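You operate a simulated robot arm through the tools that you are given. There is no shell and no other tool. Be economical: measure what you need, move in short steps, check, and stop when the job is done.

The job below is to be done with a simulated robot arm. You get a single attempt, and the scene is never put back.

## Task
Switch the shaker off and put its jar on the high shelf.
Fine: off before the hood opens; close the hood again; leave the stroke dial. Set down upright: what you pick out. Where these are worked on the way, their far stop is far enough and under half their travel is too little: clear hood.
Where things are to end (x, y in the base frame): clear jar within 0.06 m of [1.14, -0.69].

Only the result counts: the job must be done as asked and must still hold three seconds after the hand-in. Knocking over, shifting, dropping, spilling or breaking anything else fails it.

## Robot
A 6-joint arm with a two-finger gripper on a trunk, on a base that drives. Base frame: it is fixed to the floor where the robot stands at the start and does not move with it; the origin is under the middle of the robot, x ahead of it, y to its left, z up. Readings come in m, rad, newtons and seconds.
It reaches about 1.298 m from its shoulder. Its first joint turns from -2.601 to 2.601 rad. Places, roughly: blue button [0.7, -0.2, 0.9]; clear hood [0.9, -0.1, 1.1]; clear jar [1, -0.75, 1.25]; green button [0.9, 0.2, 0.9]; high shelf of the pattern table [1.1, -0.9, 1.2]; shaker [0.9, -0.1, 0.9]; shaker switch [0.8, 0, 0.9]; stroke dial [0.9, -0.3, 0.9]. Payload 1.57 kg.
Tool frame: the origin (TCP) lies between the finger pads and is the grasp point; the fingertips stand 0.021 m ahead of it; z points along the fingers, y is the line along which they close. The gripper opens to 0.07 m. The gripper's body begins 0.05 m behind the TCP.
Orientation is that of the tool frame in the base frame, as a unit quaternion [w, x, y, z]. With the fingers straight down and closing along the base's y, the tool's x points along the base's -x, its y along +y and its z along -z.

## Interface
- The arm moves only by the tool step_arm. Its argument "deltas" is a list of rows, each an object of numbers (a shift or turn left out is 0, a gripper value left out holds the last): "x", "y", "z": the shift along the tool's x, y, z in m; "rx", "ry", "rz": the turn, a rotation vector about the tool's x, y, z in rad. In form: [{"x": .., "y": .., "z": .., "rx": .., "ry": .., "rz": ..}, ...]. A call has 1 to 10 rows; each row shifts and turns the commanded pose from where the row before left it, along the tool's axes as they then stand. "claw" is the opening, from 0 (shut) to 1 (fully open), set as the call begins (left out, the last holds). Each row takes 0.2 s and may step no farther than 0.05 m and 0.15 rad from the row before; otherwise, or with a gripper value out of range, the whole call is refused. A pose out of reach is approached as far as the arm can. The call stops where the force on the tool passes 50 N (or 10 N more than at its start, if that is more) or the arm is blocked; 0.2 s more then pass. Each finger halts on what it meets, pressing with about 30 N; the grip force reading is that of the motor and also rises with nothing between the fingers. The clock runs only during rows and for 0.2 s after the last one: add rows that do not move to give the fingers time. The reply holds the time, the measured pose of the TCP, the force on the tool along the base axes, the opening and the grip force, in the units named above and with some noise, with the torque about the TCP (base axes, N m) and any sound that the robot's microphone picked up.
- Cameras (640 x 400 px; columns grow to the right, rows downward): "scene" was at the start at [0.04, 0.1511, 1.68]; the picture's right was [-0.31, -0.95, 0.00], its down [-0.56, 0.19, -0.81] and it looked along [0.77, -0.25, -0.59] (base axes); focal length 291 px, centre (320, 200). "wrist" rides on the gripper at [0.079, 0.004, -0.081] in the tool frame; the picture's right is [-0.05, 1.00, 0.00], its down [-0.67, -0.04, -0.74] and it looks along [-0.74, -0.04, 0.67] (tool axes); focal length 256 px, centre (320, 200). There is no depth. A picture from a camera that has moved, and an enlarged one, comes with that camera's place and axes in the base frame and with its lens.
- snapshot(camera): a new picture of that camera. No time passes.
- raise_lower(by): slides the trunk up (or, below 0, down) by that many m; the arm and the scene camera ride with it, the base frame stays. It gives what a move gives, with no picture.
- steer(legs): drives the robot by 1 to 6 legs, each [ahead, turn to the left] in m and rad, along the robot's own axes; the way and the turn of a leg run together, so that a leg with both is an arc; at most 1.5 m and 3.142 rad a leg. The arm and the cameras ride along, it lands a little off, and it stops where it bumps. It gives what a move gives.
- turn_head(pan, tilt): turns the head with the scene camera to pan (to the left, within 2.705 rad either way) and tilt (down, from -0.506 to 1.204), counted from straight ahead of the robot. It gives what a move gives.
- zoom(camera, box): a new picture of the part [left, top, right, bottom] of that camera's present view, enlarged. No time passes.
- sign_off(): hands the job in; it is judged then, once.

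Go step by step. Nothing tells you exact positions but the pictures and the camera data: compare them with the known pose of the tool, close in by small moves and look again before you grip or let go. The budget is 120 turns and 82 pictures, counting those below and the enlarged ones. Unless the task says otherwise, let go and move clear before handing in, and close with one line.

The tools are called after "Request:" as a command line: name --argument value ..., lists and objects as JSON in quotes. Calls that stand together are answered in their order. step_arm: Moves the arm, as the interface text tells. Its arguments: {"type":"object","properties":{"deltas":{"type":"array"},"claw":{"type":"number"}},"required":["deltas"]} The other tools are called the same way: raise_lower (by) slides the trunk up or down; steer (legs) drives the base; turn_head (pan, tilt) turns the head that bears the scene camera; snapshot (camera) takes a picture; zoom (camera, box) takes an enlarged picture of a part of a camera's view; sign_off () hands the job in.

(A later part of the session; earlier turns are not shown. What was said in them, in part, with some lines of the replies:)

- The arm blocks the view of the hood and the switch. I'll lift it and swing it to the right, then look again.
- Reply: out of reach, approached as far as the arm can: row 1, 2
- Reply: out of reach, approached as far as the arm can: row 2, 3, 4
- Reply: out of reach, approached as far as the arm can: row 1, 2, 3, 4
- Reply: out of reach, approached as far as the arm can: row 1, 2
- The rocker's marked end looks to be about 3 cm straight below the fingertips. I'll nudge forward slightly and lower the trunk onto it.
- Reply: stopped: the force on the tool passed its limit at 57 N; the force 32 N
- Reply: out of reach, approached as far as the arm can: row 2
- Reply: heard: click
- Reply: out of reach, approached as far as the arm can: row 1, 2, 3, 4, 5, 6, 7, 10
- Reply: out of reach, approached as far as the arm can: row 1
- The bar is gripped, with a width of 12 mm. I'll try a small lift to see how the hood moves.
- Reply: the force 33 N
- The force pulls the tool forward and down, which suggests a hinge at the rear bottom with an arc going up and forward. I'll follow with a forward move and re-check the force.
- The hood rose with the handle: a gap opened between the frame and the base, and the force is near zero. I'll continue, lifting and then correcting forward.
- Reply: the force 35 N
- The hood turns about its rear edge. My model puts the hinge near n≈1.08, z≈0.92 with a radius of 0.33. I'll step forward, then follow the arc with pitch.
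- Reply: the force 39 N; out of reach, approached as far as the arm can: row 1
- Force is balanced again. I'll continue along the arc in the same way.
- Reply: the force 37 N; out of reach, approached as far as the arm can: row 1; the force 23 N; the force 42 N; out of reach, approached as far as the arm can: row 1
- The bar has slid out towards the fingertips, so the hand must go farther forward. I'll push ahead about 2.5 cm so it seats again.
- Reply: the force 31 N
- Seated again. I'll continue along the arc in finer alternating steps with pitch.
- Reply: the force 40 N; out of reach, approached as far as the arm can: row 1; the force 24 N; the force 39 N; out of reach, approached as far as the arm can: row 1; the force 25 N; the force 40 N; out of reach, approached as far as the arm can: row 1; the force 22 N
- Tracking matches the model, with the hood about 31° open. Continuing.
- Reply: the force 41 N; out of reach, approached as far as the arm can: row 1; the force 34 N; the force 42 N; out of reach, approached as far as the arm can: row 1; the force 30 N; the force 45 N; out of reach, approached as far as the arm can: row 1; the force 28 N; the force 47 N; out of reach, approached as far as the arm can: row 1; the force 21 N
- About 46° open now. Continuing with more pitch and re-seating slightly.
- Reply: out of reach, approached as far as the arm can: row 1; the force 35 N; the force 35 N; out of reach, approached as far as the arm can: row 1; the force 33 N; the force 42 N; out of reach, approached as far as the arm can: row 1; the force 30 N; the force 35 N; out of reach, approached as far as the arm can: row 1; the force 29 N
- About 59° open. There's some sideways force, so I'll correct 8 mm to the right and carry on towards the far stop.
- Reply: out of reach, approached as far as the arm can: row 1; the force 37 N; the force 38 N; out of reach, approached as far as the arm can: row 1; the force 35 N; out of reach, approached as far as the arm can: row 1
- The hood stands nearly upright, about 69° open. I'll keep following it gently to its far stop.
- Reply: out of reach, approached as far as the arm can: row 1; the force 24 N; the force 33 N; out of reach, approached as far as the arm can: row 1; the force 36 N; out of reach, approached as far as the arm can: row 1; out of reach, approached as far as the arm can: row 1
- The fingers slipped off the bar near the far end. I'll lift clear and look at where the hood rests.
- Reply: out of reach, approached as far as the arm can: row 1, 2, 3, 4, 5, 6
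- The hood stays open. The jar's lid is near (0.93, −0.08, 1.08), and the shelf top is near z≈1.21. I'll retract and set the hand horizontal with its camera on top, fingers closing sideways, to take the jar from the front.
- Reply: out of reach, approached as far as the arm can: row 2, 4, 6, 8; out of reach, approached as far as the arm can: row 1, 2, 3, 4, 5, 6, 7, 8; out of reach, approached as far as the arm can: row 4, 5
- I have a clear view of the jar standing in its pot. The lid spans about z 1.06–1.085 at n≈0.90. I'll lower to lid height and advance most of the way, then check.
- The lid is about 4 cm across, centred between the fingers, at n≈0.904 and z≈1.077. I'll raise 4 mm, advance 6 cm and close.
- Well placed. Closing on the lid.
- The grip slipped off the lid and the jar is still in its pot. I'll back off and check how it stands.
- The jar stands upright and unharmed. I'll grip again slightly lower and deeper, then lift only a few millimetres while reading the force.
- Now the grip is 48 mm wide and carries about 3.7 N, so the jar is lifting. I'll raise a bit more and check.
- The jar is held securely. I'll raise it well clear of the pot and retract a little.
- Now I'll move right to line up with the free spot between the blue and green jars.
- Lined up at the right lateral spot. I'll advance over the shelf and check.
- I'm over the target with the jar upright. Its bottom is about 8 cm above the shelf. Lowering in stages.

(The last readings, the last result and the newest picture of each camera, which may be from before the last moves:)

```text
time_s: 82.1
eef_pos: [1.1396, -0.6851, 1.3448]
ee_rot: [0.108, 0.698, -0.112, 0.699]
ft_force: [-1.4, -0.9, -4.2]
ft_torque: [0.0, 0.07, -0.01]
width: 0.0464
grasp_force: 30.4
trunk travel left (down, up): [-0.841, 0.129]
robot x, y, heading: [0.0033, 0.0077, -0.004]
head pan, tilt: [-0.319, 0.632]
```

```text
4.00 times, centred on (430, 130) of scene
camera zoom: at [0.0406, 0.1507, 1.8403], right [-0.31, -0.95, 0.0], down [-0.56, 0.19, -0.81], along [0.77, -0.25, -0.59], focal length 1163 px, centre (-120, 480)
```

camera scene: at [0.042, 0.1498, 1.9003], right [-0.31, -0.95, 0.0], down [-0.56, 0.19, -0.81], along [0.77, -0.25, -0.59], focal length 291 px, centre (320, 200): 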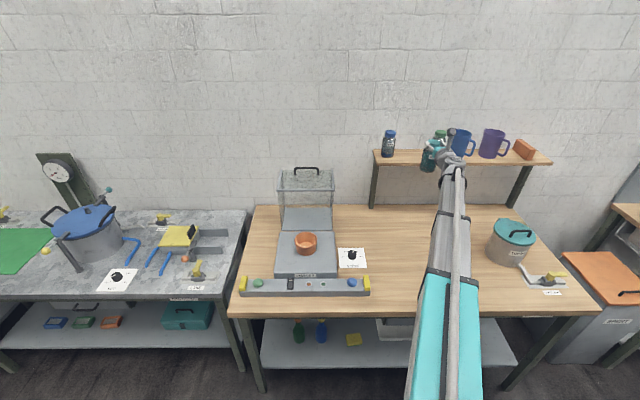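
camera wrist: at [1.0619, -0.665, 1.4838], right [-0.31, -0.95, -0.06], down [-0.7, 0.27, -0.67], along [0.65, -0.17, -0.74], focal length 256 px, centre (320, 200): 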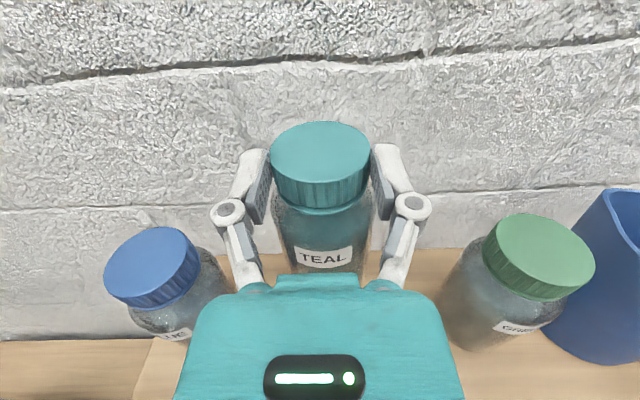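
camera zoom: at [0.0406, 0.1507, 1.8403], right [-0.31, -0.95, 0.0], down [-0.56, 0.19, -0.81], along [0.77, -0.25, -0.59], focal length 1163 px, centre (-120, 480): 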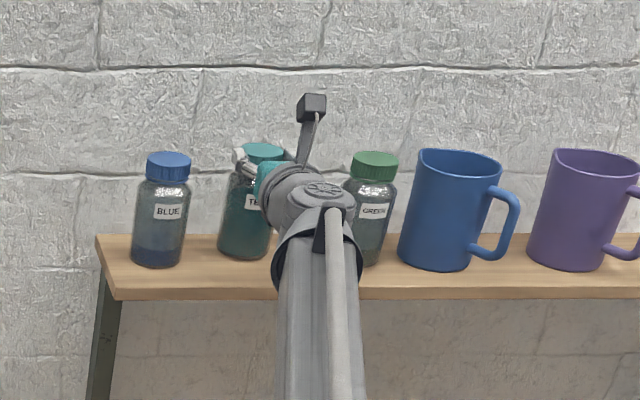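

Nearly down, perhaps 1–2 cm left. I'll lower in small steps until the weight comes off.

Request:
raise_lower --by -0.01

Request:
raise_lower --by -0.004

Request:
raise_lower --by -0.003

```text
time_s: 82.7
eef_pos: [1.1349, -0.6832, 1.34]
ee_rot: [0.109, 0.697, -0.112, 0.7]
ft_force: [-0.9, -0.3, 19.3]
ft_torque: [-0.12, -0.41, -0.01]
width: 0.0448
grasp_force: 30.2
trunk travel left (down, up): [-0.831, 0.139]
robot x, y, heading: [0.0018, 0.0062, 0.006]
head pan, tilt: [-0.319, 0.632]
```

```text
time_s: 83.2
eef_pos: [1.1347, -0.6835, 1.3371]
ee_rot: [0.11, 0.697, -0.112, 0.7]
ft_force: [-6.2, 1.7, 24.1]
ft_torque: [-0.12, -0.26, 0.0]
width: 0.0432
grasp_force: 30.0
trunk travel left (down, up): [-0.827, 0.143]
robot x, y, heading: [0.0062, 0.0047, 0.002]
head pan, tilt: [-0.319, 0.632]
```

```text
time_s: 83.7
eef_pos: [1.133, -0.6824, 1.3358]
ee_rot: [0.11, 0.696, -0.113, 0.701]
ft_force: [-9.8, 2.5, 26.9]
ft_torque: [-0.17, -0.2, -0.1]
width: 0.0422
grasp_force: 30.1
trunk travel left (down, up): [-0.824, 0.146]
robot x, y, heading: [0.0058, 0.0093, 0.004]
head pan, tilt: [-0.319, 0.632]
```

It touched down. I'll ease the pressure a little and look before releasing.

Request:
raise_lower --by 0.005

Request:
snapshot --camera "wrist"

Request:
zoom --camera "scene" --box '[380, 80, 460, 150]'

```text
time_s: 84.3
eef_pos: [1.1373, -0.6841, 1.3357]
ee_rot: [0.11, 0.698, -0.112, 0.699]
ft_force: [-3.1, 1.3, 7.8]
ft_torque: [-0.05, -0.17, 0.01]
width: 0.0421
grasp_force: 30.0
trunk travel left (down, up): [-0.829, 0.141]
robot x, y, heading: [0.0033, 0.0071, 0.005]
head pan, tilt: [-0.319, 0.632]
```

```text
19 pictures are left
camera wrist: at [1.0585, -0.6628, 1.4149], right [-0.31, -0.95, -0.06], down [-0.7, 0.27, -0.67], along [0.65, -0.17, -0.74], focal length 256 px, centre (320, 200)
```

wrist: 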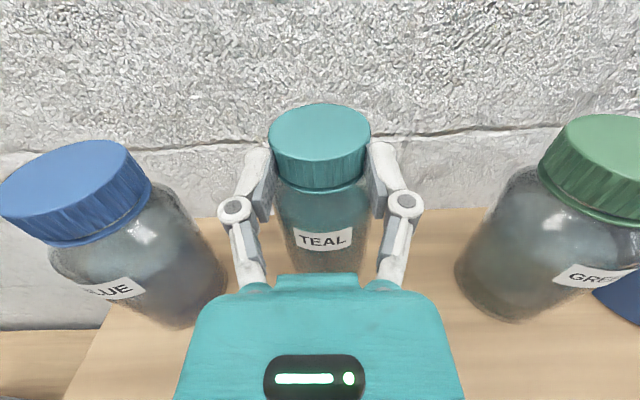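

```text
5.71 times, centred on (420, 115) of scene
camera zoom: at [0.0381, 0.152, 1.828], right [-0.31, -0.95, 0.0], down [-0.56, 0.19, -0.81], along [0.77, -0.25, -0.59], focal length 1661 px, centre (-251, 686)
```

zoom: 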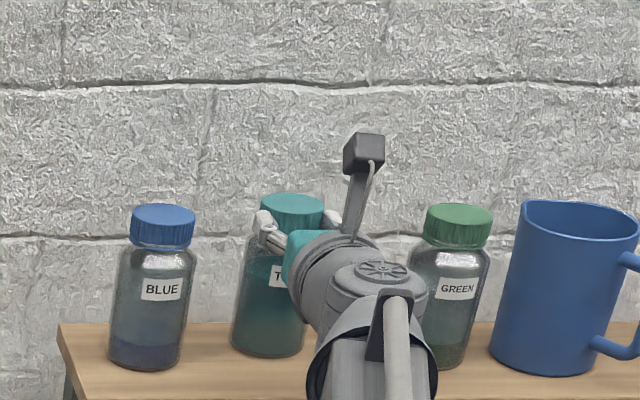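

The jar stands upright on the shelf between its neighbours. I'll release and back straight away.

Request:
step_arm --deltas '[{}, {}, {}, {}]' --claw 1

Request:
step_arm --deltas '[{"z": -0.03}, {"z": -0.04}, {"z": -0.04}, {"z": -0.04}]'

Request:
snapshot --camera "wrist"

```text
time_s: 85.3
eef_pos: [1.1376, -0.6835, 1.333]
ee_rot: [0.109, 0.698, -0.112, 0.699]
ft_force: [-0.4, -0.5, -0.8]
ft_torque: [0.0, -0.03, 0.0]
width: 0.07
grasp_force: 0.0
trunk travel left (down, up): [-0.829, 0.141]
robot x, y, heading: [-0.003, 0.0056, -0.0]
head pan, tilt: [-0.319, 0.632]
```

```text
time_s: 86.3
eef_pos: [0.9947, -0.6364, 1.3341]
ee_rot: [0.109, 0.698, -0.113, 0.699]
ft_force: [0.1, 0.5, 0.1]
ft_torque: [-0.02, 0.01, -0.01]
width: 0.0699
grasp_force: 0.1
trunk travel left (down, up): [-0.829, 0.141]
robot x, y, heading: [0.0013, 0.0068, -0.003]
head pan, tilt: [-0.319, 0.632]
```

```text
17 pictures are left
camera wrist: at [0.9157, -0.6155, 1.4141], right [-0.31, -0.95, -0.06], down [-0.7, 0.27, -0.67], along [0.65, -0.17, -0.74], focal length 256 px, centre (320, 200)
```

wrist: 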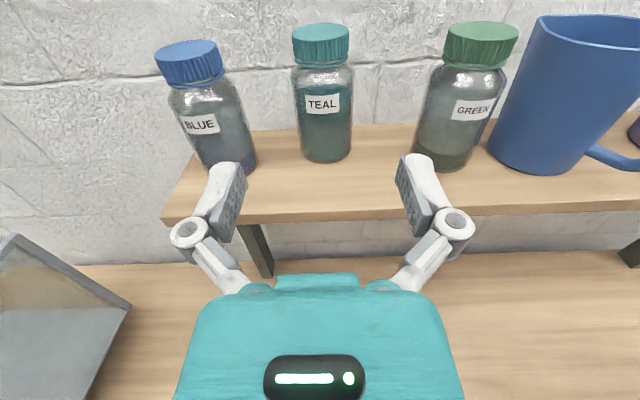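

The teal jar stands upright at about (1.16, −0.69), well inside tolerance. Next I'll close the hood, starting with where its handle is now.

Request:
zoom --camera "scene" --box '[260, 80, 360, 180]'

```text
4.00 times, centred on (310, 130) of scene
camera zoom: at [0.0393, 0.1513, 1.8283], right [-0.31, -0.95, 0.0], down [-0.56, 0.19, -0.81], along [0.77, -0.25, -0.59], focal length 1163 px, centre (360, 480)
```

zoom: 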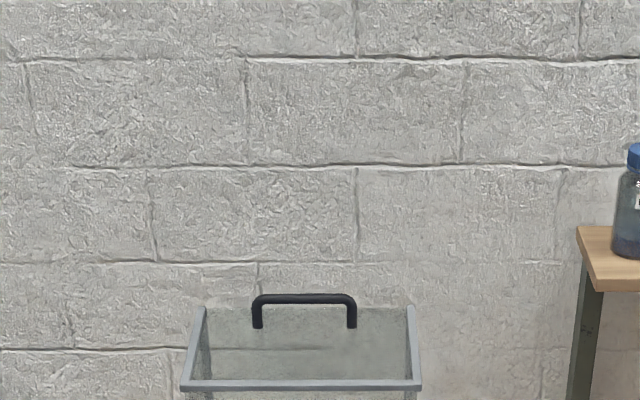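

The handle bar is now near n≈1.155, z≈1.225. A refit puts the hinge at n≈1.044, z≈0.966 with R≈0.28, so the hood opened about 90°. I'll retract, restore the earlier roll and pitch the fingers down to take the bar from above.

Request:
step_arm --deltas '[{"z": -0.05}, {"z": -0.05}, {"z": -0.05}, {"z": -0.05}, {"z": -0.05}]'

Request:
raise_lower --by 0.135

Request:
step_arm --deltas '[{"rz": -0.1428}, {"rz": -0.1428}, {"rz": -0.1428}, {"rz": -0.1428}, {"rz": -0.1428}, {"rz": -0.1428}, {"rz": -0.1428}, {"rz": -0.1428}, {"rz": -0.1428}, {"rz": -0.1428}]'

Request:
step_arm --deltas '[{"rz": -0.1428}, {"rx": 0.14}, {"rx": 0.14}, {"rx": 0.14}, {"rx": 0.14}, {"rx": 0.14}, {"rx": 0.14}, {"rx": 0.14}, {"rx": 0.14}, {"rx": 0.14}]'

```text
time_s: 87.5
eef_pos: [0.7565, -0.5584, 1.3348]
ee_rot: [0.11, 0.698, -0.112, 0.699]
ft_force: [-0.7, 0.5, 0.2]
ft_torque: [0.01, 0.04, -0.01]
width: 0.07
grasp_force: 0.2
trunk travel left (down, up): [-0.829, 0.141]
robot x, y, heading: [0.0035, 0.0087, 0.002]
head pan, tilt: [-0.319, 0.632]
```

```text
time_s: 89.1
eef_pos: [0.7588, -0.5598, 1.4689]
ee_rot: [0.11, 0.698, -0.112, 0.699]
ft_force: [-0.3, 0.6, -1.1]
ft_torque: [0.0, 0.03, -0.01]
width: 0.0699
grasp_force: 0.1
trunk travel left (down, up): [-0.964, 0.006]
robot x, y, heading: [0.0009, 0.0057, 0.001]
head pan, tilt: [-0.319, 0.632]
```

```text
time_s: 91.3
eef_pos: [0.7585, -0.5584, 1.4686]
ee_rot: [0.541, 0.601, 0.372, 0.455]
ft_force: [-0.5, -0.2, -0.9]
ft_torque: [-0.01, 0.03, -0.01]
width: 0.07
grasp_force: 0.1
trunk travel left (down, up): [-0.964, 0.006]
robot x, y, heading: [0.0023, 0.0083, -0.001]
head pan, tilt: [-0.319, 0.632]
```

```text
time_s: 93.5
eef_pos: [0.7587, -0.5596, 1.2912]
ee_rot: [0.123, 0.8, 0.58, 0.093]
ft_force: [0.1, 0.0, -0.4]
ft_torque: [-0.01, 0.0, 0.02]
width: 0.0699
grasp_force: 0.0
out of reach, approached as far as the arm can: row 2, 3, 4, 5, 6, 7, 8, 9, 10
trunk travel left (down, up): [-0.964, 0.006]
robot x, y, heading: [0.0042, 0.0102, -0.001]
head pan, tilt: [-0.319, 0.632]
```

Request:
step_arm --deltas '[{"x": 0.05}, {"x": 0.05}, {"x": 0.05}, {"x": 0.05}, {"x": 0.05}, {"x": 0.05}, {"x": 0.05}, {"x": 0.05}, {"x": 0.05}, {"x": 0.05}]'

Request:
step_arm --deltas '[{"x": 0.007}, {"y": 0.0476, "z": 0.0155}, {"y": 0.0476, "z": 0.0155}, {"y": 0.0476, "z": 0.0155}, {"y": 0.0381, "z": 0.0124}]'

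Request:
snapshot --camera "wrist"

```text
time_s: 95.7
eef_pos: [0.9148, -0.0837, 1.2916]
ee_rot: [0.125, 0.8, 0.58, 0.093]
ft_force: [-0.5, 0.4, -0.8]
ft_torque: [-0.02, -0.02, -0.03]
width: 0.0701
grasp_force: 0.1
out of reach, approached as far as the arm can: row 10
trunk travel left (down, up): [-0.964, 0.006]
robot x, y, heading: [0.002, 0.0105, 0.001]
head pan, tilt: [-0.319, 0.632]
```

```text
time_s: 96.9
eef_pos: [1.0971, -0.1385, 1.2905]
ee_rot: [0.123, 0.8, 0.58, 0.092]
ft_force: [0.7, -0.7, 0.7]
ft_torque: [-0.03, 0.01, -0.03]
width: 0.07
grasp_force: 0.0
trunk travel left (down, up): [-0.964, 0.006]
robot x, y, heading: [0.0036, 0.0081, 0.004]
head pan, tilt: [-0.319, 0.632]
```

```text
15 pictures are left
camera wrist: at [1.1023, -0.0566, 1.3703], right [0.89, -0.35, 0.3], down [-0.46, -0.56, 0.7], along [-0.07, -0.76, -0.65], focal length 256 px, centre (320, 200)
```

wrist: 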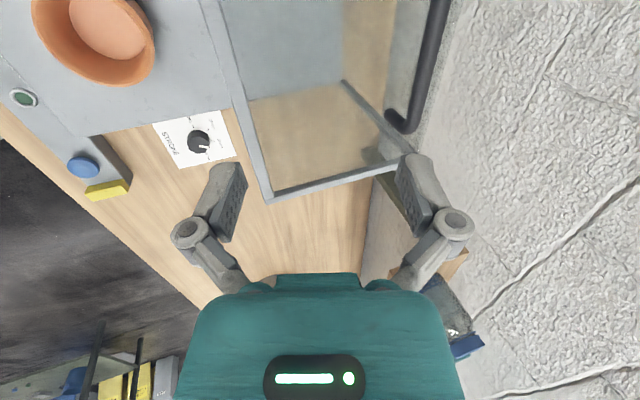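

The bar is farther on, at roughly n≈1.19, z≈1.20. I'll advance 8 cm more at this height and look again.

Request:
step_arm --deltas '[{"y": 0.038, "z": 0.0124}, {"y": 0.038, "z": 0.0124}]'

Request:
snapshot --camera "wrist"

Request:
zoom --camera "scene" --box '[270, 100, 350, 180]'

```text
time_s: 97.5
eef_pos: [1.1736, -0.1619, 1.2909]
ee_rot: [0.123, 0.799, 0.581, 0.093]
ft_force: [-0.4, 0.2, -0.3]
ft_torque: [0.05, -0.01, 0.02]
width: 0.0702
grasp_force: 0.0
trunk travel left (down, up): [-0.964, 0.006]
robot x, y, heading: [0.0016, 0.008, 0.004]
head pan, tilt: [-0.319, 0.632]
```

```text
14 pictures are left
camera wrist: at [1.178, -0.0805, 1.3705], right [0.89, -0.35, 0.3], down [-0.46, -0.56, 0.7], along [-0.07, -0.76, -0.65], focal length 256 px, centre (320, 200)
```

wrist: 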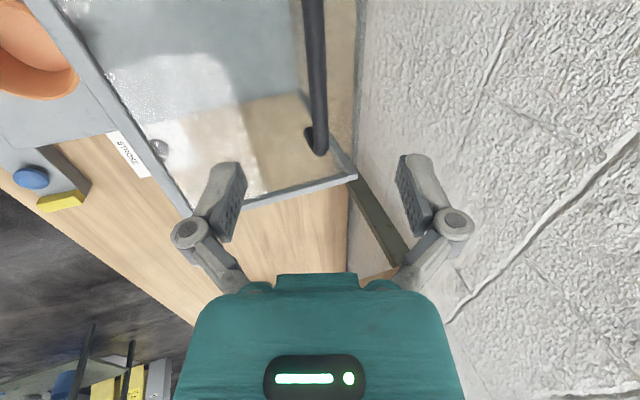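

```text
5.00 times, centred on (310, 140) of scene
camera zoom: at [0.0407, 0.1509, 1.9633], right [-0.31, -0.95, 0.0], down [-0.56, 0.19, -0.81], along [0.77, -0.25, -0.59], focal length 1453 px, centre (370, 500)
```

zoom: 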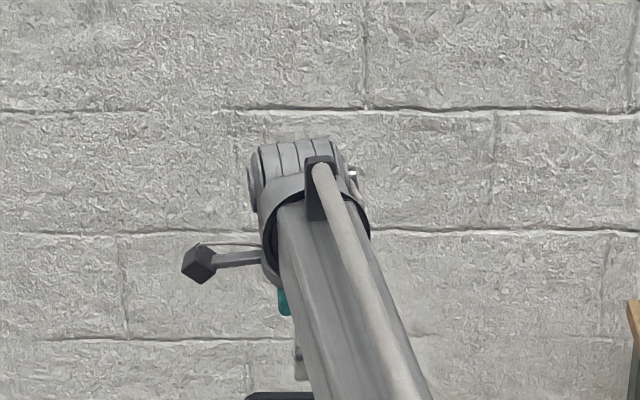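

Two-view triangulation puts the bar at n≈1.194, z≈1.195. I'll pitch a bit more, centre over it and lower onto it.

Request:
step_arm --deltas '[{"y": 0.014, "z": 0.004, "rx": 0.1}, {"y": 0.014, "z": 0.003, "rx": 0.1}]'

Request:
raise_lower --by -0.07

Request:
snapshot --camera "wrist"

```text
time_s: 98.1
eef_pos: [1.1703, -0.167, 1.2849]
ee_rot: [0.044, 0.808, 0.586, 0.035]
ft_force: [0.1, -0.4, 0.0]
ft_torque: [0.0, -0.04, 0.0]
width: 0.0702
grasp_force: 0.1
out of reach, approached as far as the arm can: row 1, 2
trunk travel left (down, up): [-0.964, 0.006]
robot x, y, heading: [0.0069, 0.0066, -0.002]
head pan, tilt: [-0.319, 0.632]
```

```text
time_s: 99.2
eef_pos: [1.1717, -0.1665, 1.2135]
ee_rot: [0.044, 0.808, 0.586, 0.035]
ft_force: [0.0, 0.4, 0.0]
ft_torque: [0.01, 0.0, 0.01]
width: 0.0699
grasp_force: 0.1
trunk travel left (down, up): [-0.894, 0.076]
robot x, y, heading: [-0.0001, 0.0094, 0.001]
head pan, tilt: [-0.319, 0.632]
```

```text
12 pictures are left
camera wrist: at [1.1911, -0.0898, 1.2958], right [0.93, -0.36, 0.11], down [-0.32, -0.6, 0.73], along [-0.2, -0.71, -0.67], focal length 256 px, centre (320, 200)
```

wrist: 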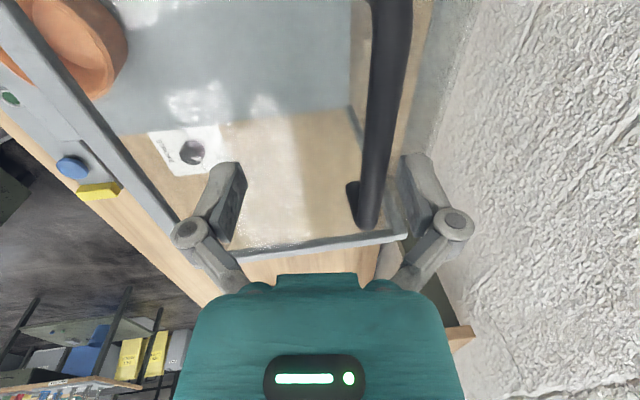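

The reach limit stopped the advance at this steep pitch. I'll ease the pitch back and move the 3 cm forward.

Request:
step_arm --deltas '[{"rx": -0.11}, {"rx": -0.13}, {"y": 0.015, "z": 0.005}, {"y": 0.014, "z": 0.005}]'

Request:
raise_lower --by -0.018

Request:
snapshot --camera "wrist"

```text
time_s: 100.2
eef_pos: [1.2008, -0.1752, 1.2242]
ee_rot: [0.141, 0.797, 0.577, 0.105]
ft_force: [0.1, -1.1, -0.2]
ft_torque: [0.0, -0.01, -0.01]
width: 0.0701
grasp_force: 0.0
out of reach, approached as far as the arm can: row 1, 2
trunk travel left (down, up): [-0.894, 0.076]
robot x, y, heading: [0.0009, 0.0081, 0.001]
head pan, tilt: [-0.319, 0.632]
```

```text
time_s: 100.8
eef_pos: [1.2009, -0.176, 1.2075]
ee_rot: [0.141, 0.797, 0.578, 0.106]
ft_force: [-0.2, -0.3, -0.8]
ft_torque: [0.0, -0.02, 0.0]
width: 0.0697
grasp_force: 0.1
trunk travel left (down, up): [-0.876, 0.094]
robot x, y, heading: [-0.0002, 0.0087, 0.0]
head pan, tilt: [-0.319, 0.632]
```

```text
11 pictures are left
camera wrist: at [1.2017, -0.0934, 1.2846], right [0.87, -0.34, 0.34], down [-0.48, -0.55, 0.68], along [-0.05, -0.76, -0.64], focal length 256 px, centre (320, 200)
```

wrist: 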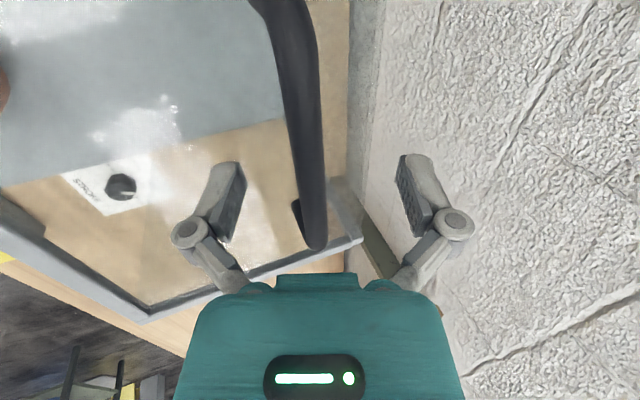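

The bar now lies centred between the pads at the grasp depth. Closing.

Request:
step_arm --deltas '[{}, {}, {}, {}, {}, {}, {}, {}]' --claw 0

```text
time_s: 102.6
eef_pos: [1.2008, -0.1763, 1.2061]
ee_rot: [0.14, 0.798, 0.577, 0.105]
ft_force: [-3.0, -0.2, -8.4]
ft_torque: [-0.12, 0.02, 0.08]
width: 0.0106
grasp_force: 31.6
trunk travel left (down, up): [-0.876, 0.094]
robot x, y, heading: [0.0018, 0.0086, -0.003]
head pan, tilt: [-0.319, 0.632]
```

Gripped (10.6 mm). Now I'll follow the arc back step by step, starting over the top.

Request:
raise_lower --by 0.008

Request:
step_arm --deltas '[{"y": -0.0152, "z": -0.0064, "rx": -0.048}, {"y": -0.0152, "z": -0.0064, "rx": -0.048}]'

Request:
raise_lower --by 0.01

Request:
step_arm --deltas '[{"y": -0.0158, "z": -0.0085, "rx": -0.048}, {"y": -0.0158, "z": -0.0085, "rx": -0.048}]'

```text
time_s: 103.2
eef_pos: [1.1998, -0.1746, 1.2121]
ee_rot: [0.137, 0.798, 0.578, 0.103]
ft_force: [-25.5, 5.4, -35.5]
ft_torque: [0.25, 0.02, 0.15]
width: 0.0112
grasp_force: 31.8
trunk travel left (down, up): [-0.884, 0.086]
robot x, y, heading: [0.0005, 0.0095, -0.001]
head pan, tilt: [-0.319, 0.632]
```

```text
time_s: 103.8
eef_pos: [1.1709, -0.1649, 1.2259]
ee_rot: [0.182, 0.788, 0.572, 0.137]
ft_force: [18.1, 0.3, 36.8]
ft_torque: [-0.13, -0.26, 0.1]
width: 0.0113
grasp_force: 32.1
out of reach, approached as far as the arm can: row 2
trunk travel left (down, up): [-0.884, 0.086]
robot x, y, heading: [0.0032, 0.0059, 0.005]
head pan, tilt: [-0.319, 0.632]
```

```text
time_s: 104.4
eef_pos: [1.1697, -0.1644, 1.2272]
ee_rot: [0.175, 0.79, 0.573, 0.129]
ft_force: [-13.7, 7.6, -36.5]
ft_torque: [0.28, -0.02, 0.21]
width: 0.011
grasp_force: 32.6
trunk travel left (down, up): [-0.894, 0.076]
robot x, y, heading: [0.0056, 0.0096, -0.0]
head pan, tilt: [-0.319, 0.632]
```

```text
time_s: 105.0
eef_pos: [1.1364, -0.1548, 1.2378]
ee_rot: [0.215, 0.78, 0.566, 0.159]
ft_force: [-2.2, 7.4, -16.2]
ft_torque: [-0.15, 0.2, -0.02]
width: 0.0112
grasp_force: 32.1
out of reach, approached as far as the arm can: row 1, 2
trunk travel left (down, up): [-0.894, 0.076]
robot x, y, heading: [0.0009, 0.0077, 0.0]
head pan, tilt: [-0.319, 0.632]
```

Tracking well. Continuing over the top.

Request:
step_arm --deltas '[{"y": -0.0158, "z": -0.0106, "rx": -0.048}, {"y": -0.0158, "z": -0.0106, "rx": -0.048}]'

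Request:
step_arm --deltas '[{"y": -0.0148, "z": -0.012, "rx": -0.048}]'

Request:
raise_lower --by -0.007

Request:
step_arm --deltas '[{"y": -0.0148, "z": -0.012, "rx": -0.048}]'

Request:
snapshot --camera "wrist"

```text
time_s: 105.6
eef_pos: [1.1027, -0.1436, 1.2463]
ee_rot: [0.252, 0.77, 0.557, 0.184]
ft_force: [-5.6, 3.1, -31.2]
ft_torque: [0.22, 0.01, 0.3]
width: 0.0112
grasp_force: 31.6
out of reach, approached as far as the arm can: row 1, 2
trunk travel left (down, up): [-0.894, 0.076]
robot x, y, heading: [0.0022, 0.008, 0.003]
head pan, tilt: [-0.319, 0.632]
```

```text
time_s: 106.0
eef_pos: [1.0834, -0.1384, 1.2512]
ee_rot: [0.27, 0.763, 0.553, 0.197]
ft_force: [-3.3, 2.5, -36.1]
ft_torque: [-0.31, 0.33, -0.18]
width: 0.012
grasp_force: 32.0
out of reach, approached as far as the arm can: row 1
trunk travel left (down, up): [-0.894, 0.076]
robot x, y, heading: [0.0018, 0.0065, -0.002]
head pan, tilt: [-0.319, 0.632]
```

```text
time_s: 106.5
eef_pos: [1.0817, -0.136, 1.2522]
ee_rot: [0.275, 0.761, 0.552, 0.202]
ft_force: [5.9, 3.0, 20.3]
ft_torque: [-0.47, -0.15, -0.23]
width: 0.0115
grasp_force: 32.4
trunk travel left (down, up): [-0.887, 0.083]
robot x, y, heading: [0.0025, 0.0095, 0.004]
head pan, tilt: [-0.319, 0.632]
```

```text
time_s: 107.0
eef_pos: [1.0633, -0.1306, 1.2516]
ee_rot: [0.287, 0.757, 0.548, 0.211]
ft_force: [0.2, 2.9, -8.9]
ft_torque: [0.37, 0.01, 0.49]
width: 0.0115
grasp_force: 32.2
out of reach, approached as far as the arm can: row 1
trunk travel left (down, up): [-0.887, 0.083]
robot x, y, heading: [0.0037, 0.0067, -0.001]
head pan, tilt: [-0.319, 0.632]
```

```text
10 pictures are left
camera wrist: at [1.0389, -0.0401, 1.3158], right [0.69, -0.29, 0.67], down [-0.7, -0.47, 0.53], along [0.16, -0.83, -0.53], focal length 256 px, centre (320, 200)
```

wrist: 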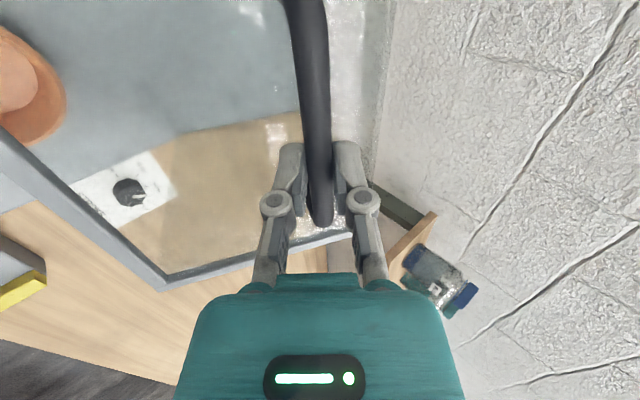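

Good, near the top and seated. Now starting down the near side.

Request:
raise_lower --by -0.012

Request:
step_arm --deltas '[{"y": -0.0139, "z": -0.013, "rx": -0.048}]'

Request:
raise_lower --by -0.01

Request:
step_arm --deltas '[{"y": -0.0139, "z": -0.013, "rx": -0.048}]'

Request:
raise_lower --by -0.01

Request:
step_arm --deltas '[{"y": -0.0122, "z": -0.0146, "rx": -0.048}]'

Request:
raise_lower --by -0.01

Request:
step_arm --deltas '[{"y": -0.0122, "z": -0.0146, "rx": -0.048}]'

Request:
snapshot --camera "wrist"

```text
time_s: 107.5
eef_pos: [1.0605, -0.1312, 1.246]
ee_rot: [0.291, 0.755, 0.547, 0.214]
ft_force: [3.2, 1.7, 33.0]
ft_torque: [-0.17, -0.08, 0.09]
width: 0.011
grasp_force: 31.8
trunk travel left (down, up): [-0.875, 0.095]
robot x, y, heading: [0.0046, 0.0094, -0.001]
head pan, tilt: [-0.319, 0.632]
```

```text
time_s: 108.0
eef_pos: [1.0443, -0.1273, 1.2465]
ee_rot: [0.304, 0.75, 0.543, 0.224]
ft_force: [-0.4, 1.3, -9.0]
ft_torque: [0.05, 0.09, 0.2]
width: 0.011
grasp_force: 32.2
out of reach, approached as far as the arm can: row 1
trunk travel left (down, up): [-0.875, 0.095]
robot x, y, heading: [0.0041, 0.0082, 0.002]
head pan, tilt: [-0.319, 0.632]
```

```text
time_s: 108.5
eef_pos: [1.0418, -0.1258, 1.2417]
ee_rot: [0.308, 0.747, 0.543, 0.227]
ft_force: [0.3, 1.6, 33.5]
ft_torque: [-0.14, -0.02, 0.17]
width: 0.0111
grasp_force: 32.1
trunk travel left (down, up): [-0.865, 0.105]
robot x, y, heading: [-0.0007, 0.0061, -0.001]
head pan, tilt: [-0.319, 0.632]
```

```text
time_s: 108.9
eef_pos: [1.0283, -0.1212, 1.241]
ee_rot: [0.322, 0.743, 0.537, 0.235]
ft_force: [0.4, -1.3, -13.6]
ft_torque: [0.38, -0.1, 0.62]
width: 0.0107
grasp_force: 31.8
out of reach, approached as far as the arm can: row 1
trunk travel left (down, up): [-0.865, 0.105]
robot x, y, heading: [0.0029, 0.0099, -0.001]
head pan, tilt: [-0.319, 0.632]
```

```text
time_s: 109.5
eef_pos: [1.0236, -0.1194, 1.2393]
ee_rot: [0.326, 0.74, 0.537, 0.24]
ft_force: [-3.0, 1.5, 33.7]
ft_torque: [-0.06, 0.02, 0.18]
width: 0.0108
grasp_force: 31.8
trunk travel left (down, up): [-0.855, 0.115]
robot x, y, heading: [-0.0013, 0.0076, 0.001]
head pan, tilt: [-0.319, 0.632]
```

```text
time_s: 109.9
eef_pos: [1.0104, -0.1145, 1.2364]
ee_rot: [0.338, 0.736, 0.531, 0.247]
ft_force: [1.8, -1.6, -18.8]
ft_torque: [0.28, -0.13, 0.56]
width: 0.0106
grasp_force: 32.0
out of reach, approached as far as the arm can: row 1
trunk travel left (down, up): [-0.855, 0.115]
robot x, y, heading: [0.0063, 0.0073, 0.004]
head pan, tilt: [-0.319, 0.632]
```

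```text
time_s: 110.5
eef_pos: [1.005, -0.1134, 1.2358]
ee_rot: [0.343, 0.732, 0.532, 0.253]
ft_force: [-4.8, 1.5, 31.6]
ft_torque: [-0.09, 0.07, 0.12]
width: 0.0107
grasp_force: 31.6
trunk travel left (down, up): [-0.845, 0.125]
robot x, y, heading: [-0.0021, 0.007, 0.0]
head pan, tilt: [-0.319, 0.632]
```

```text
time_s: 110.9
eef_pos: [0.9938, -0.1102, 1.232]
ee_rot: [0.356, 0.728, 0.526, 0.26]
ft_force: [3.6, -4.7, -23.2]
ft_torque: [0.2, -0.1, 0.55]
width: 0.0109
grasp_force: 32.0
out of reach, approached as far as the arm can: row 1
trunk travel left (down, up): [-0.845, 0.125]
robot x, y, heading: [0.0024, 0.0092, -0.002]
head pan, tilt: [-0.319, 0.632]
```

```text
9 pictures are left
camera wrist: at [0.9591, -0.0157, 1.2864], right [0.56, -0.24, 0.79], down [-0.79, -0.44, 0.42], along [0.25, -0.86, -0.44], focal length 256 px, centre (320, 200)
```

wrist: 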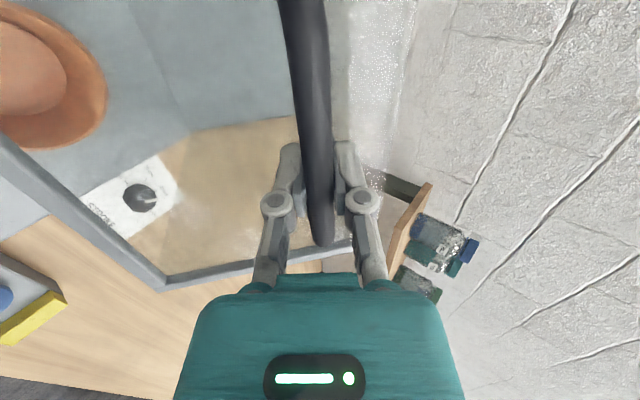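

Well seated. Continuing down.

Request:
raise_lower --by -0.0145

Request:
step_arm --deltas '[{"y": -0.0118, "z": -0.0168, "rx": -0.055}]'

Request:
raise_lower --by -0.0145

Request:
step_arm --deltas '[{"y": -0.0118, "z": -0.0168, "rx": -0.055}]'

Request:
raise_lower --by -0.016

Request:
step_arm --deltas '[{"y": -0.0082, "z": -0.0149, "rx": -0.048}]'

Request:
raise_lower --by -0.016

Request:
step_arm --deltas '[{"y": -0.0082, "z": -0.0149, "rx": -0.048}]'

Request:
snapshot --camera "wrist"

```text
time_s: 111.5
eef_pos: [0.988, -0.1076, 1.2269]
ee_rot: [0.359, 0.724, 0.526, 0.264]
ft_force: [-6.1, 0.7, 25.2]
ft_torque: [-0.02, 0.16, 0.1]
width: 0.0117
grasp_force: 31.8
trunk travel left (down, up): [-0.831, 0.139]
robot x, y, heading: [0.0044, 0.004, 0.002]
head pan, tilt: [-0.319, 0.632]
```

```text
time_s: 111.9
eef_pos: [0.9764, -0.1053, 1.2241]
ee_rot: [0.373, 0.72, 0.518, 0.273]
ft_force: [8.6, -6.6, -35.0]
ft_torque: [-0.24, -0.2, 0.09]
width: 0.0107
grasp_force: 32.5
out of reach, approached as far as the arm can: row 1
trunk travel left (down, up): [-0.831, 0.139]
robot x, y, heading: [0.004, 0.0098, 0.001]
head pan, tilt: [-0.319, 0.632]
```

```text
time_s: 112.5
eef_pos: [0.9678, -0.1012, 1.2196]
ee_rot: [0.379, 0.715, 0.517, 0.279]
ft_force: [-8.4, 1.4, 20.0]
ft_torque: [-0.01, 0.11, 0.15]
width: 0.0124
grasp_force: 32.2
trunk travel left (down, up): [-0.816, 0.154]
robot x, y, heading: [0.0046, 0.0083, -0.0]
head pan, tilt: [-0.319, 0.632]
```

```text
time_s: 112.9
eef_pos: [0.9572, -0.0974, 1.2183]
ee_rot: [0.394, 0.708, 0.511, 0.287]
ft_force: [11.8, -6.8, -34.8]
ft_torque: [-0.26, -0.16, 0.12]
width: 0.0109
grasp_force: 32.4
out of reach, approached as far as the arm can: row 1
trunk travel left (down, up): [-0.816, 0.154]
robot x, y, heading: [0.0017, 0.0065, 0.004]
head pan, tilt: [-0.319, 0.632]
```

```text
time_s: 113.6
eef_pos: [0.9455, -0.0939, 1.2144]
ee_rot: [0.398, 0.705, 0.509, 0.293]
ft_force: [-13.9, 4.6, 27.1]
ft_torque: [-0.04, 0.08, 0.21]
width: 0.0107
grasp_force: 32.2
trunk travel left (down, up): [-0.8, 0.17]
robot x, y, heading: [0.0032, 0.0079, -0.001]
head pan, tilt: [-0.319, 0.632]
```

```text
time_s: 114.0
eef_pos: [0.9399, -0.092, 1.2112]
ee_rot: [0.41, 0.699, 0.504, 0.299]
ft_force: [10.5, -5.3, -27.2]
ft_torque: [-0.05, -0.12, 0.26]
width: 0.0106
grasp_force: 32.2
out of reach, approached as far as the arm can: row 1
trunk travel left (down, up): [-0.8, 0.17]
robot x, y, heading: [0.0011, 0.0084, 0.0]
head pan, tilt: [-0.319, 0.632]
```

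```text
time_s: 114.6
eef_pos: [0.929, -0.0893, 1.2036]
ee_rot: [0.414, 0.695, 0.504, 0.304]
ft_force: [-14.7, 4.0, 23.3]
ft_torque: [-0.32, 0.17, 0.14]
width: 0.0114
grasp_force: 32.0
trunk travel left (down, up): [-0.784, 0.186]
robot x, y, heading: [0.0027, 0.006, -0.004]
head pan, tilt: [-0.319, 0.632]
```

```text
time_s: 115.0
eef_pos: [0.9249, -0.0865, 1.2021]
ee_rot: [0.426, 0.689, 0.497, 0.31]
ft_force: [14.6, -7.8, -29.1]
ft_torque: [-0.13, -0.17, 0.07]
width: 0.0105
grasp_force: 31.8
out of reach, approached as far as the arm can: row 1
trunk travel left (down, up): [-0.784, 0.186]
robot x, y, heading: [0.0024, 0.0093, 0.006]
head pan, tilt: [-0.319, 0.632]
```

```text
8 pictures are left
camera wrist: at [0.882, 0.01, 1.2424], right [0.4, -0.19, 0.89], down [-0.86, -0.42, 0.3], along [0.32, -0.89, -0.34], focal length 256 px, centre (320, 200)
```

wrist: 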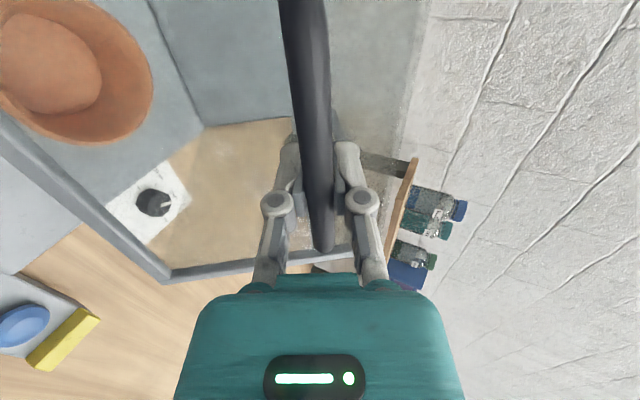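

About 38° left to go. Continuing down.

Request:
raise_lower --by -0.0175

Request:
step_arm --deltas '[{"y": -0.0066, "z": -0.0157, "rx": -0.05}]'

Request:
raise_lower --by -0.0175

Request:
step_arm --deltas '[{"y": -0.0056, "z": -0.0147, "rx": -0.05}]'

Request:
raise_lower --by -0.0205

Request:
step_arm --deltas '[{"y": -0.0041, "z": -0.0134, "rx": -0.05}]'

Request:
raise_lower --by -0.0205

Request:
step_arm --deltas '[{"y": -0.0035, "z": -0.0134, "rx": -0.05}]'

Request:
snapshot --camera "wrist"

```text
time_s: 115.6
eef_pos: [0.9132, -0.0837, 1.1936]
ee_rot: [0.43, 0.686, 0.496, 0.315]
ft_force: [-14.2, 4.5, 20.5]
ft_torque: [-0.14, 0.14, 0.17]
width: 0.0121
grasp_force: 32.3
trunk travel left (down, up): [-0.767, 0.203]
robot x, y, heading: [0.0005, 0.0066, -0.002]
head pan, tilt: [-0.319, 0.632]
```

```text
time_s: 116.0
eef_pos: [0.9091, -0.0824, 1.1931]
ee_rot: [0.442, 0.68, 0.489, 0.322]
ft_force: [15.5, -8.3, -30.5]
ft_torque: [-0.25, -0.11, 0.13]
width: 0.0106
grasp_force: 32.0
out of reach, approached as far as the arm can: row 1
trunk travel left (down, up): [-0.767, 0.203]
robot x, y, heading: [0.0044, 0.0068, -0.001]
head pan, tilt: [-0.319, 0.632]
```

```text
time_s: 116.7
eef_pos: [0.897, -0.0783, 1.1849]
ee_rot: [0.446, 0.675, 0.489, 0.327]
ft_force: [-15.4, 5.0, 19.1]
ft_torque: [0.08, 0.01, 0.51]
width: 0.0103
grasp_force: 31.6
trunk travel left (down, up): [-0.749, 0.221]
robot x, y, heading: [0.0036, 0.0067, 0.0]
head pan, tilt: [-0.319, 0.632]
```

```text
time_s: 117.1
eef_pos: [0.8951, -0.0778, 1.1824]
ee_rot: [0.458, 0.668, 0.482, 0.333]
ft_force: [18.5, -5.3, -30.8]
ft_torque: [-0.31, -0.1, 0.13]
width: 0.0108
grasp_force: 32.2
out of reach, approached as far as the arm can: row 1
trunk travel left (down, up): [-0.749, 0.221]
robot x, y, heading: [0.0012, 0.0064, 0.002]
head pan, tilt: [-0.319, 0.632]
```

```text
time_s: 117.8
eef_pos: [0.8821, -0.073, 1.1731]
ee_rot: [0.463, 0.664, 0.48, 0.339]
ft_force: [-18.6, 8.4, 20.4]
ft_torque: [-0.12, 0.05, 0.12]
width: 0.0108
grasp_force: 31.7
trunk travel left (down, up): [-0.729, 0.241]
robot x, y, heading: [0.0037, 0.0087, 0.002]
head pan, tilt: [-0.319, 0.632]
```

```text
time_s: 118.2
eef_pos: [0.8804, -0.0737, 1.1713]
ee_rot: [0.475, 0.657, 0.473, 0.346]
ft_force: [19.5, -4.6, -24.7]
ft_torque: [-0.17, -0.1, -0.08]
width: 0.0106
grasp_force: 31.9
out of reach, approached as far as the arm can: row 1
trunk travel left (down, up): [-0.729, 0.241]
robot x, y, heading: [0.0015, 0.007, -0.002]
head pan, tilt: [-0.319, 0.632]
```

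```text
time_s: 118.8
eef_pos: [0.8688, -0.0694, 1.1613]
ee_rot: [0.479, 0.652, 0.472, 0.351]
ft_force: [-18.8, 8.9, 18.5]
ft_torque: [-0.03, 0.08, 0.25]
width: 0.0104
grasp_force: 31.6
trunk travel left (down, up): [-0.708, 0.262]
robot x, y, heading: [-0.0006, 0.0071, -0.006]
head pan, tilt: [-0.319, 0.632]
```

```text
time_s: 119.2
eef_pos: [0.8694, -0.0688, 1.1609]
ee_rot: [0.491, 0.645, 0.463, 0.357]
ft_force: [22.4, -5.8, -25.0]
ft_torque: [-0.19, -0.11, -0.07]
width: 0.0106
grasp_force: 31.9
out of reach, approached as far as the arm can: row 1
trunk travel left (down, up): [-0.708, 0.262]
robot x, y, heading: [0.0057, 0.0103, 0.001]
head pan, tilt: [-0.319, 0.632]
```

```text
7 pictures are left
camera wrist: at [0.8195, 0.0303, 1.1863], right [0.23, -0.14, 0.96], down [-0.9, -0.4, 0.16], along [0.37, -0.9, -0.22], focal length 256 px, centre (320, 200)
```

wrist: 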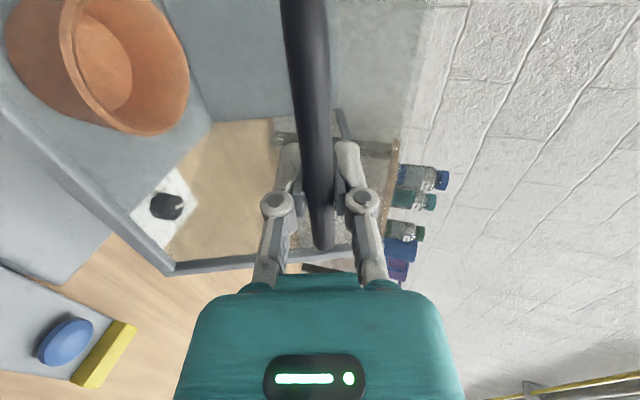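

Nearly there: about 22° left. Six more small substeps.

Request:
raise_lower --by -0.0215

Request:
step_arm --deltas '[{"y": -0.003, "z": -0.0125, "rx": -0.043}]'

Request:
raise_lower --by -0.0215

Request:
step_arm --deltas '[{"y": -0.002, "z": -0.0115, "rx": -0.043}]'

Request:
raise_lower --by -0.0215

Request:
step_arm --deltas '[{"y": -0.001, "z": -0.0105, "rx": -0.043}]'

Request:
raise_lower --by -0.0215

Request:
step_arm --deltas '[{"y": -0.001, "z": -0.009, "rx": -0.043}]'

```text
time_s: 119.9
eef_pos: [0.8554, -0.0648, 1.1479]
ee_rot: [0.494, 0.64, 0.463, 0.363]
ft_force: [-18.8, 9.5, 16.3]
ft_torque: [-0.04, 0.06, 0.33]
width: 0.0105
grasp_force: 32.5
trunk travel left (down, up): [-0.687, 0.283]
robot x, y, heading: [0.0025, 0.0072, 0.002]
head pan, tilt: [-0.319, 0.632]
```

```text
time_s: 120.3
eef_pos: [0.8559, -0.0663, 1.1473]
ee_rot: [0.504, 0.635, 0.457, 0.367]
ft_force: [19.9, -7.0, -20.2]
ft_torque: [-0.09, -0.1, 0.15]
width: 0.0106
grasp_force: 31.6
out of reach, approached as far as the arm can: row 1
trunk travel left (down, up): [-0.687, 0.283]
robot x, y, heading: [0.0017, 0.0085, 0.004]
head pan, tilt: [-0.319, 0.632]
```

```text
time_s: 121.0
eef_pos: [0.8443, -0.0603, 1.133]
ee_rot: [0.506, 0.631, 0.456, 0.37]
ft_force: [-21.5, 8.7, 15.6]
ft_torque: [-0.1, 0.08, 0.19]
width: 0.0108
grasp_force: 32.1
trunk travel left (down, up): [-0.665, 0.305]
robot x, y, heading: [0.0009, 0.0071, 0.003]
head pan, tilt: [-0.319, 0.632]
```

```text
time_s: 121.4
eef_pos: [0.8437, -0.0609, 1.133]
ee_rot: [0.518, 0.623, 0.45, 0.376]
ft_force: [18.7, -5.0, -17.4]
ft_torque: [-0.1, -0.06, 0.08]
width: 0.0108
grasp_force: 32.2
out of reach, approached as far as the arm can: row 1
trunk travel left (down, up): [-0.665, 0.305]
robot x, y, heading: [0.0031, 0.009, -0.0]
head pan, tilt: [-0.319, 0.632]
```

```text
time_s: 122.1
eef_pos: [0.8337, -0.0583, 1.1192]
ee_rot: [0.519, 0.62, 0.448, 0.38]
ft_force: [-21.7, 8.9, 13.2]
ft_torque: [-0.09, 0.08, 0.25]
width: 0.0103
grasp_force: 31.9
trunk travel left (down, up): [-0.644, 0.326]
robot x, y, heading: [0.0016, 0.004, -0.0]
head pan, tilt: [-0.319, 0.632]
```

```text
time_s: 122.5
eef_pos: [0.8331, -0.0573, 1.1205]
ee_rot: [0.53, 0.613, 0.441, 0.386]
ft_force: [19.8, -5.2, -15.1]
ft_torque: [-0.14, -0.05, 0.14]
width: 0.0105
grasp_force: 31.9
out of reach, approached as far as the arm can: row 1
trunk travel left (down, up): [-0.644, 0.326]
robot x, y, heading: [0.0056, 0.0108, -0.003]
head pan, tilt: [-0.319, 0.632]
```

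```text
time_s: 123.2
eef_pos: [0.823, -0.0538, 1.1046]
ee_rot: [0.531, 0.611, 0.441, 0.388]
ft_force: [-20.3, 9.4, 11.3]
ft_torque: [-0.11, 0.09, 0.32]
width: 0.0107
grasp_force: 32.0
trunk travel left (down, up): [-0.622, 0.348]
robot x, y, heading: [0.0007, 0.0056, -0.0]
head pan, tilt: [-0.319, 0.632]
```

```text
time_s: 123.5
eef_pos: [0.8235, -0.0549, 1.1063]
ee_rot: [0.543, 0.601, 0.433, 0.395]
ft_force: [17.5, -2.0, -13.4]
ft_torque: [-0.15, -0.03, 0.11]
width: 0.0103
grasp_force: 32.1
out of reach, approached as far as the arm can: row 1
trunk travel left (down, up): [-0.622, 0.348]
robot x, y, heading: [0.0015, 0.0088, -0.0]
head pan, tilt: [-0.319, 0.632]
```

Request:
raise_lower --by -0.02

Request:
step_arm --deltas '[{"z": -0.008, "rx": -0.043}]'

Request:
raise_lower --by -0.015

Request:
step_arm --deltas '[{"z": -0.005, "rx": -0.03}]'

Request:
raise_lower --by -0.008

Request:
zoom --camera "scene" --box '[240, 130, 370, 250]'

```text
time_s: 124.2
eef_pos: [0.8155, -0.0522, 1.092]
ee_rot: [0.544, 0.599, 0.433, 0.397]
ft_force: [-17.7, 9.7, 7.8]
ft_torque: [-0.12, 0.05, 0.07]
width: 0.0106
grasp_force: 31.7
trunk travel left (down, up): [-0.602, 0.368]
robot x, y, heading: [0.0012, 0.0055, -0.0]
head pan, tilt: [-0.319, 0.632]
```

```text
time_s: 124.6
eef_pos: [0.8162, -0.0535, 1.0939]
ee_rot: [0.555, 0.59, 0.425, 0.404]
ft_force: [18.3, -4.0, -13.2]
ft_torque: [-0.14, 0.03, 0.15]
width: 0.0105
grasp_force: 32.5
out of reach, approached as far as the arm can: row 1
trunk travel left (down, up): [-0.602, 0.368]
robot x, y, heading: [0.0069, 0.0034, 0.004]
head pan, tilt: [-0.319, 0.632]
```

```text
time_s: 125.2
eef_pos: [0.8106, -0.0507, 1.0828]
ee_rot: [0.555, 0.589, 0.426, 0.406]
ft_force: [-4.2, 3.5, -1.4]
ft_torque: [-0.12, 0.14, -0.02]
width: 0.0107
grasp_force: 32.3
trunk travel left (down, up): [-0.587, 0.383]
robot x, y, heading: [0.0024, 0.0071, 0.001]
head pan, tilt: [-0.319, 0.632]
```

```text
time_s: 125.7
eef_pos: [0.8091, -0.0506, 1.0822]
ee_rot: [0.558, 0.584, 0.426, 0.407]
ft_force: [16.3, 3.6, -8.5]
ft_torque: [0.03, -0.05, -0.74]
width: 0.0104
grasp_force: 32.5
trunk travel left (down, up): [-0.587, 0.383]
robot x, y, heading: [0.001, 0.0071, 0.003]
head pan, tilt: [-0.319, 0.632]
```

```text
time_s: 126.2
eef_pos: [0.807, -0.0496, 1.0756]
ee_rot: [0.559, 0.582, 0.427, 0.408]
ft_force: [4.0, 10.9, -4.7]
ft_torque: [0.04, 0.03, 0.49]
width: 0.0109
grasp_force: 31.7
trunk travel left (down, up): [-0.579, 0.391]
robot x, y, heading: [0.0007, 0.0069, 0.002]
head pan, tilt: [-0.319, 0.632]
```

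```text
3.33 times, centred on (305, 190) of scene
camera zoom: at [0.041, 0.1524, 1.5781], right [-0.31, -0.95, 0.0], down [-0.56, 0.18, -0.81], along [0.77, -0.25, -0.59], focal length 969 px, centre (370, 233)
```

zoom: 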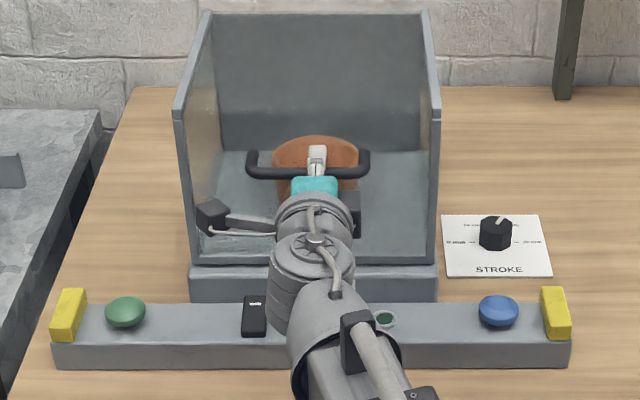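

It looks almost shut. I'll press down a little to confirm it's seated.

Request:
raise_lower --by -0.008

Request:
step_arm --deltas '[{"z": 0.006}, {}]'

```text
time_s: 126.7
eef_pos: [0.8059, -0.0489, 1.0746]
ee_rot: [0.562, 0.579, 0.427, 0.408]
ft_force: [-1.8, 5.6, 24.5]
ft_torque: [0.13, 0.09, -0.09]
width: 0.0107
grasp_force: 31.7
trunk travel left (down, up): [-0.575, 0.395]
robot x, y, heading: [0.0015, 0.0086, -0.001]
head pan, tilt: [-0.319, 0.632]
stopped: the force on the tool passed its limit at 65 N (the readings are from after the stop); the commanded pose is now the measured one
```

```text
time_s: 127.2
eef_pos: [0.8124, -0.0519, 1.0747]
ee_rot: [0.562, 0.581, 0.426, 0.407]
ft_force: [-6.9, 3.4, 22.5]
ft_torque: [0.28, 0.13, 0.09]
width: 0.0133
grasp_force: 32.3
trunk travel left (down, up): [-0.575, 0.395]
robot x, y, heading: [-0.0032, 0.008, 0.001]
head pan, tilt: [-0.319, 0.632]
```

The hood hit its closed stop firmly. I'll release the bar and back straight off.

Request:
step_arm --deltas '[{}, {}, {}, {}, {}]' --claw 1

Request:
step_arm --deltas '[{"z": -0.04}, {"z": -0.04}, {"z": -0.04}, {"x": -0.04}, {"x": -0.05}, {"x": -0.05}, {"x": -0.05}, {"x": -0.05}, {"x": -0.05}]'

Request:
snapshot --camera "scene"

Request:
zoom --camera "scene" --box '[225, 130, 375, 260]'

```text
time_s: 128.4
eef_pos: [0.8143, -0.0519, 1.0716]
ee_rot: [0.561, 0.581, 0.427, 0.407]
ft_force: [-0.3, 0.5, 0.9]
ft_torque: [-0.01, -0.02, 0.01]
width: 0.07
grasp_force: 0.0
trunk travel left (down, up): [-0.575, 0.395]
robot x, y, heading: [0.0028, 0.0064, -0.001]
head pan, tilt: [-0.319, 0.632]
```

```text
time_s: 130.7
eef_pos: [0.6655, -0.2874, 1.0507]
ee_rot: [0.579, 0.587, 0.481, 0.298]
ft_force: [0.1, -0.1, -0.2]
ft_torque: [0.01, 0.01, 0.03]
width: 0.0702
grasp_force: 0.0
out of reach, approached as far as the arm can: row 2, 3, 4, 5, 6, 7, 8
trunk travel left (down, up): [-0.575, 0.395]
robot x, y, heading: [0.0028, 0.0085, 0.005]
head pan, tilt: [-0.319, 0.632]
stopped in row 9: the arm was blocked; the commanded pose is now the measured one
```

```text
5 pictures are left
camera scene: at [0.0398, 0.1506, 1.5739], right [-0.31, -0.95, 0.0], down [-0.56, 0.19, -0.81], along [0.77, -0.25, -0.59], focal length 291 px, centre (320, 200)
```

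scene: 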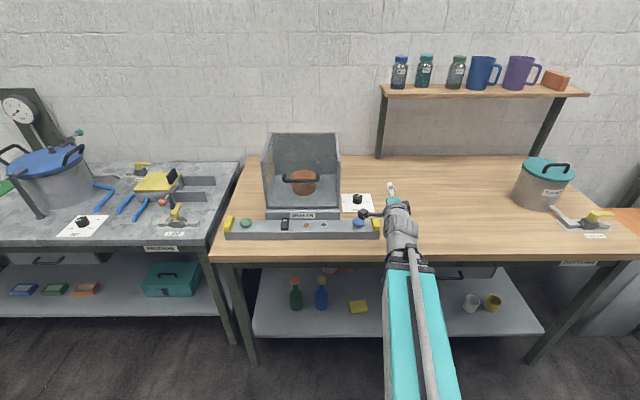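

```text
3.08 times, centred on (300, 195) of scene
camera zoom: at [0.0398, 0.1506, 1.5739], right [-0.31, -0.95, 0.0], down [-0.56, 0.19, -0.81], along [0.77, -0.25, -0.59], focal length 894 px, centre (382, 215)
```

zoom: 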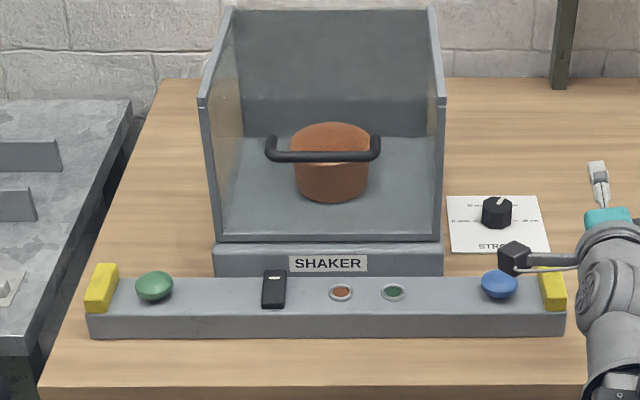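

The hood is closed, the lamps are dark, and the dial, pot and buttons are undisturbed. I'll lift the hand clear and check the jar once more.

Request:
raise_lower --by 0.1

Request:
zoom --camera "scene" --box '[370, 30, 510, 150]'

Request:
zoom --camera "scene" --box '[225, 150, 385, 270]'

```text
time_s: 132.0
eef_pos: [0.6644, -0.2863, 1.1513]
ee_rot: [0.58, 0.586, 0.481, 0.298]
ft_force: [0.1, 0.2, 0.0]
ft_torque: [0.01, -0.02, 0.0]
width: 0.0699
grasp_force: 0.1
trunk travel left (down, up): [-0.675, 0.295]
robot x, y, heading: [0.0034, 0.0098, -0.004]
head pan, tilt: [-0.319, 0.632]
```

```text
3.33 times, centred on (440, 90) of scene
camera zoom: at [0.0401, 0.151, 1.6738], right [-0.31, -0.95, 0.0], down [-0.56, 0.19, -0.81], along [0.77, -0.25, -0.59], focal length 969 px, centre (-80, 567)
```

zoom: 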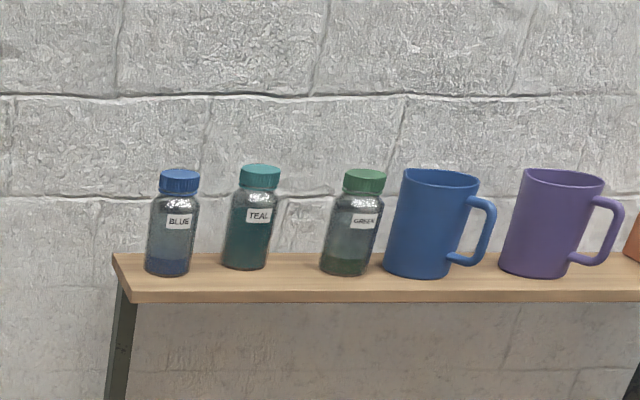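

```text
3.33 times, centred on (305, 210) of scene
camera zoom: at [0.0401, 0.151, 1.6738], right [-0.31, -0.95, 0.0], down [-0.56, 0.19, -0.81], along [0.77, -0.25, -0.59], focal length 969 px, centre (370, 167)
```

zoom: 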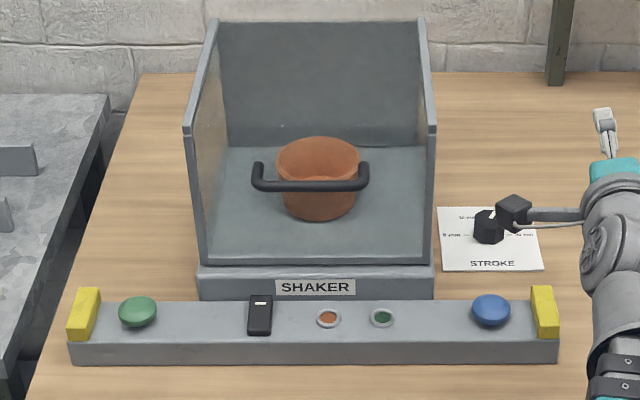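

Everything is in place: the teal jar is upright at about (1.16, −0.69) on the shelf, the shaker is off and the hood is shut.

Request:
sign_off

```text
The job is handed in.
```

The shaker is off, its jar stands upright on the high shelf within about 3 cm of the target, the hood is closed again, and the stroke dial was left alone.
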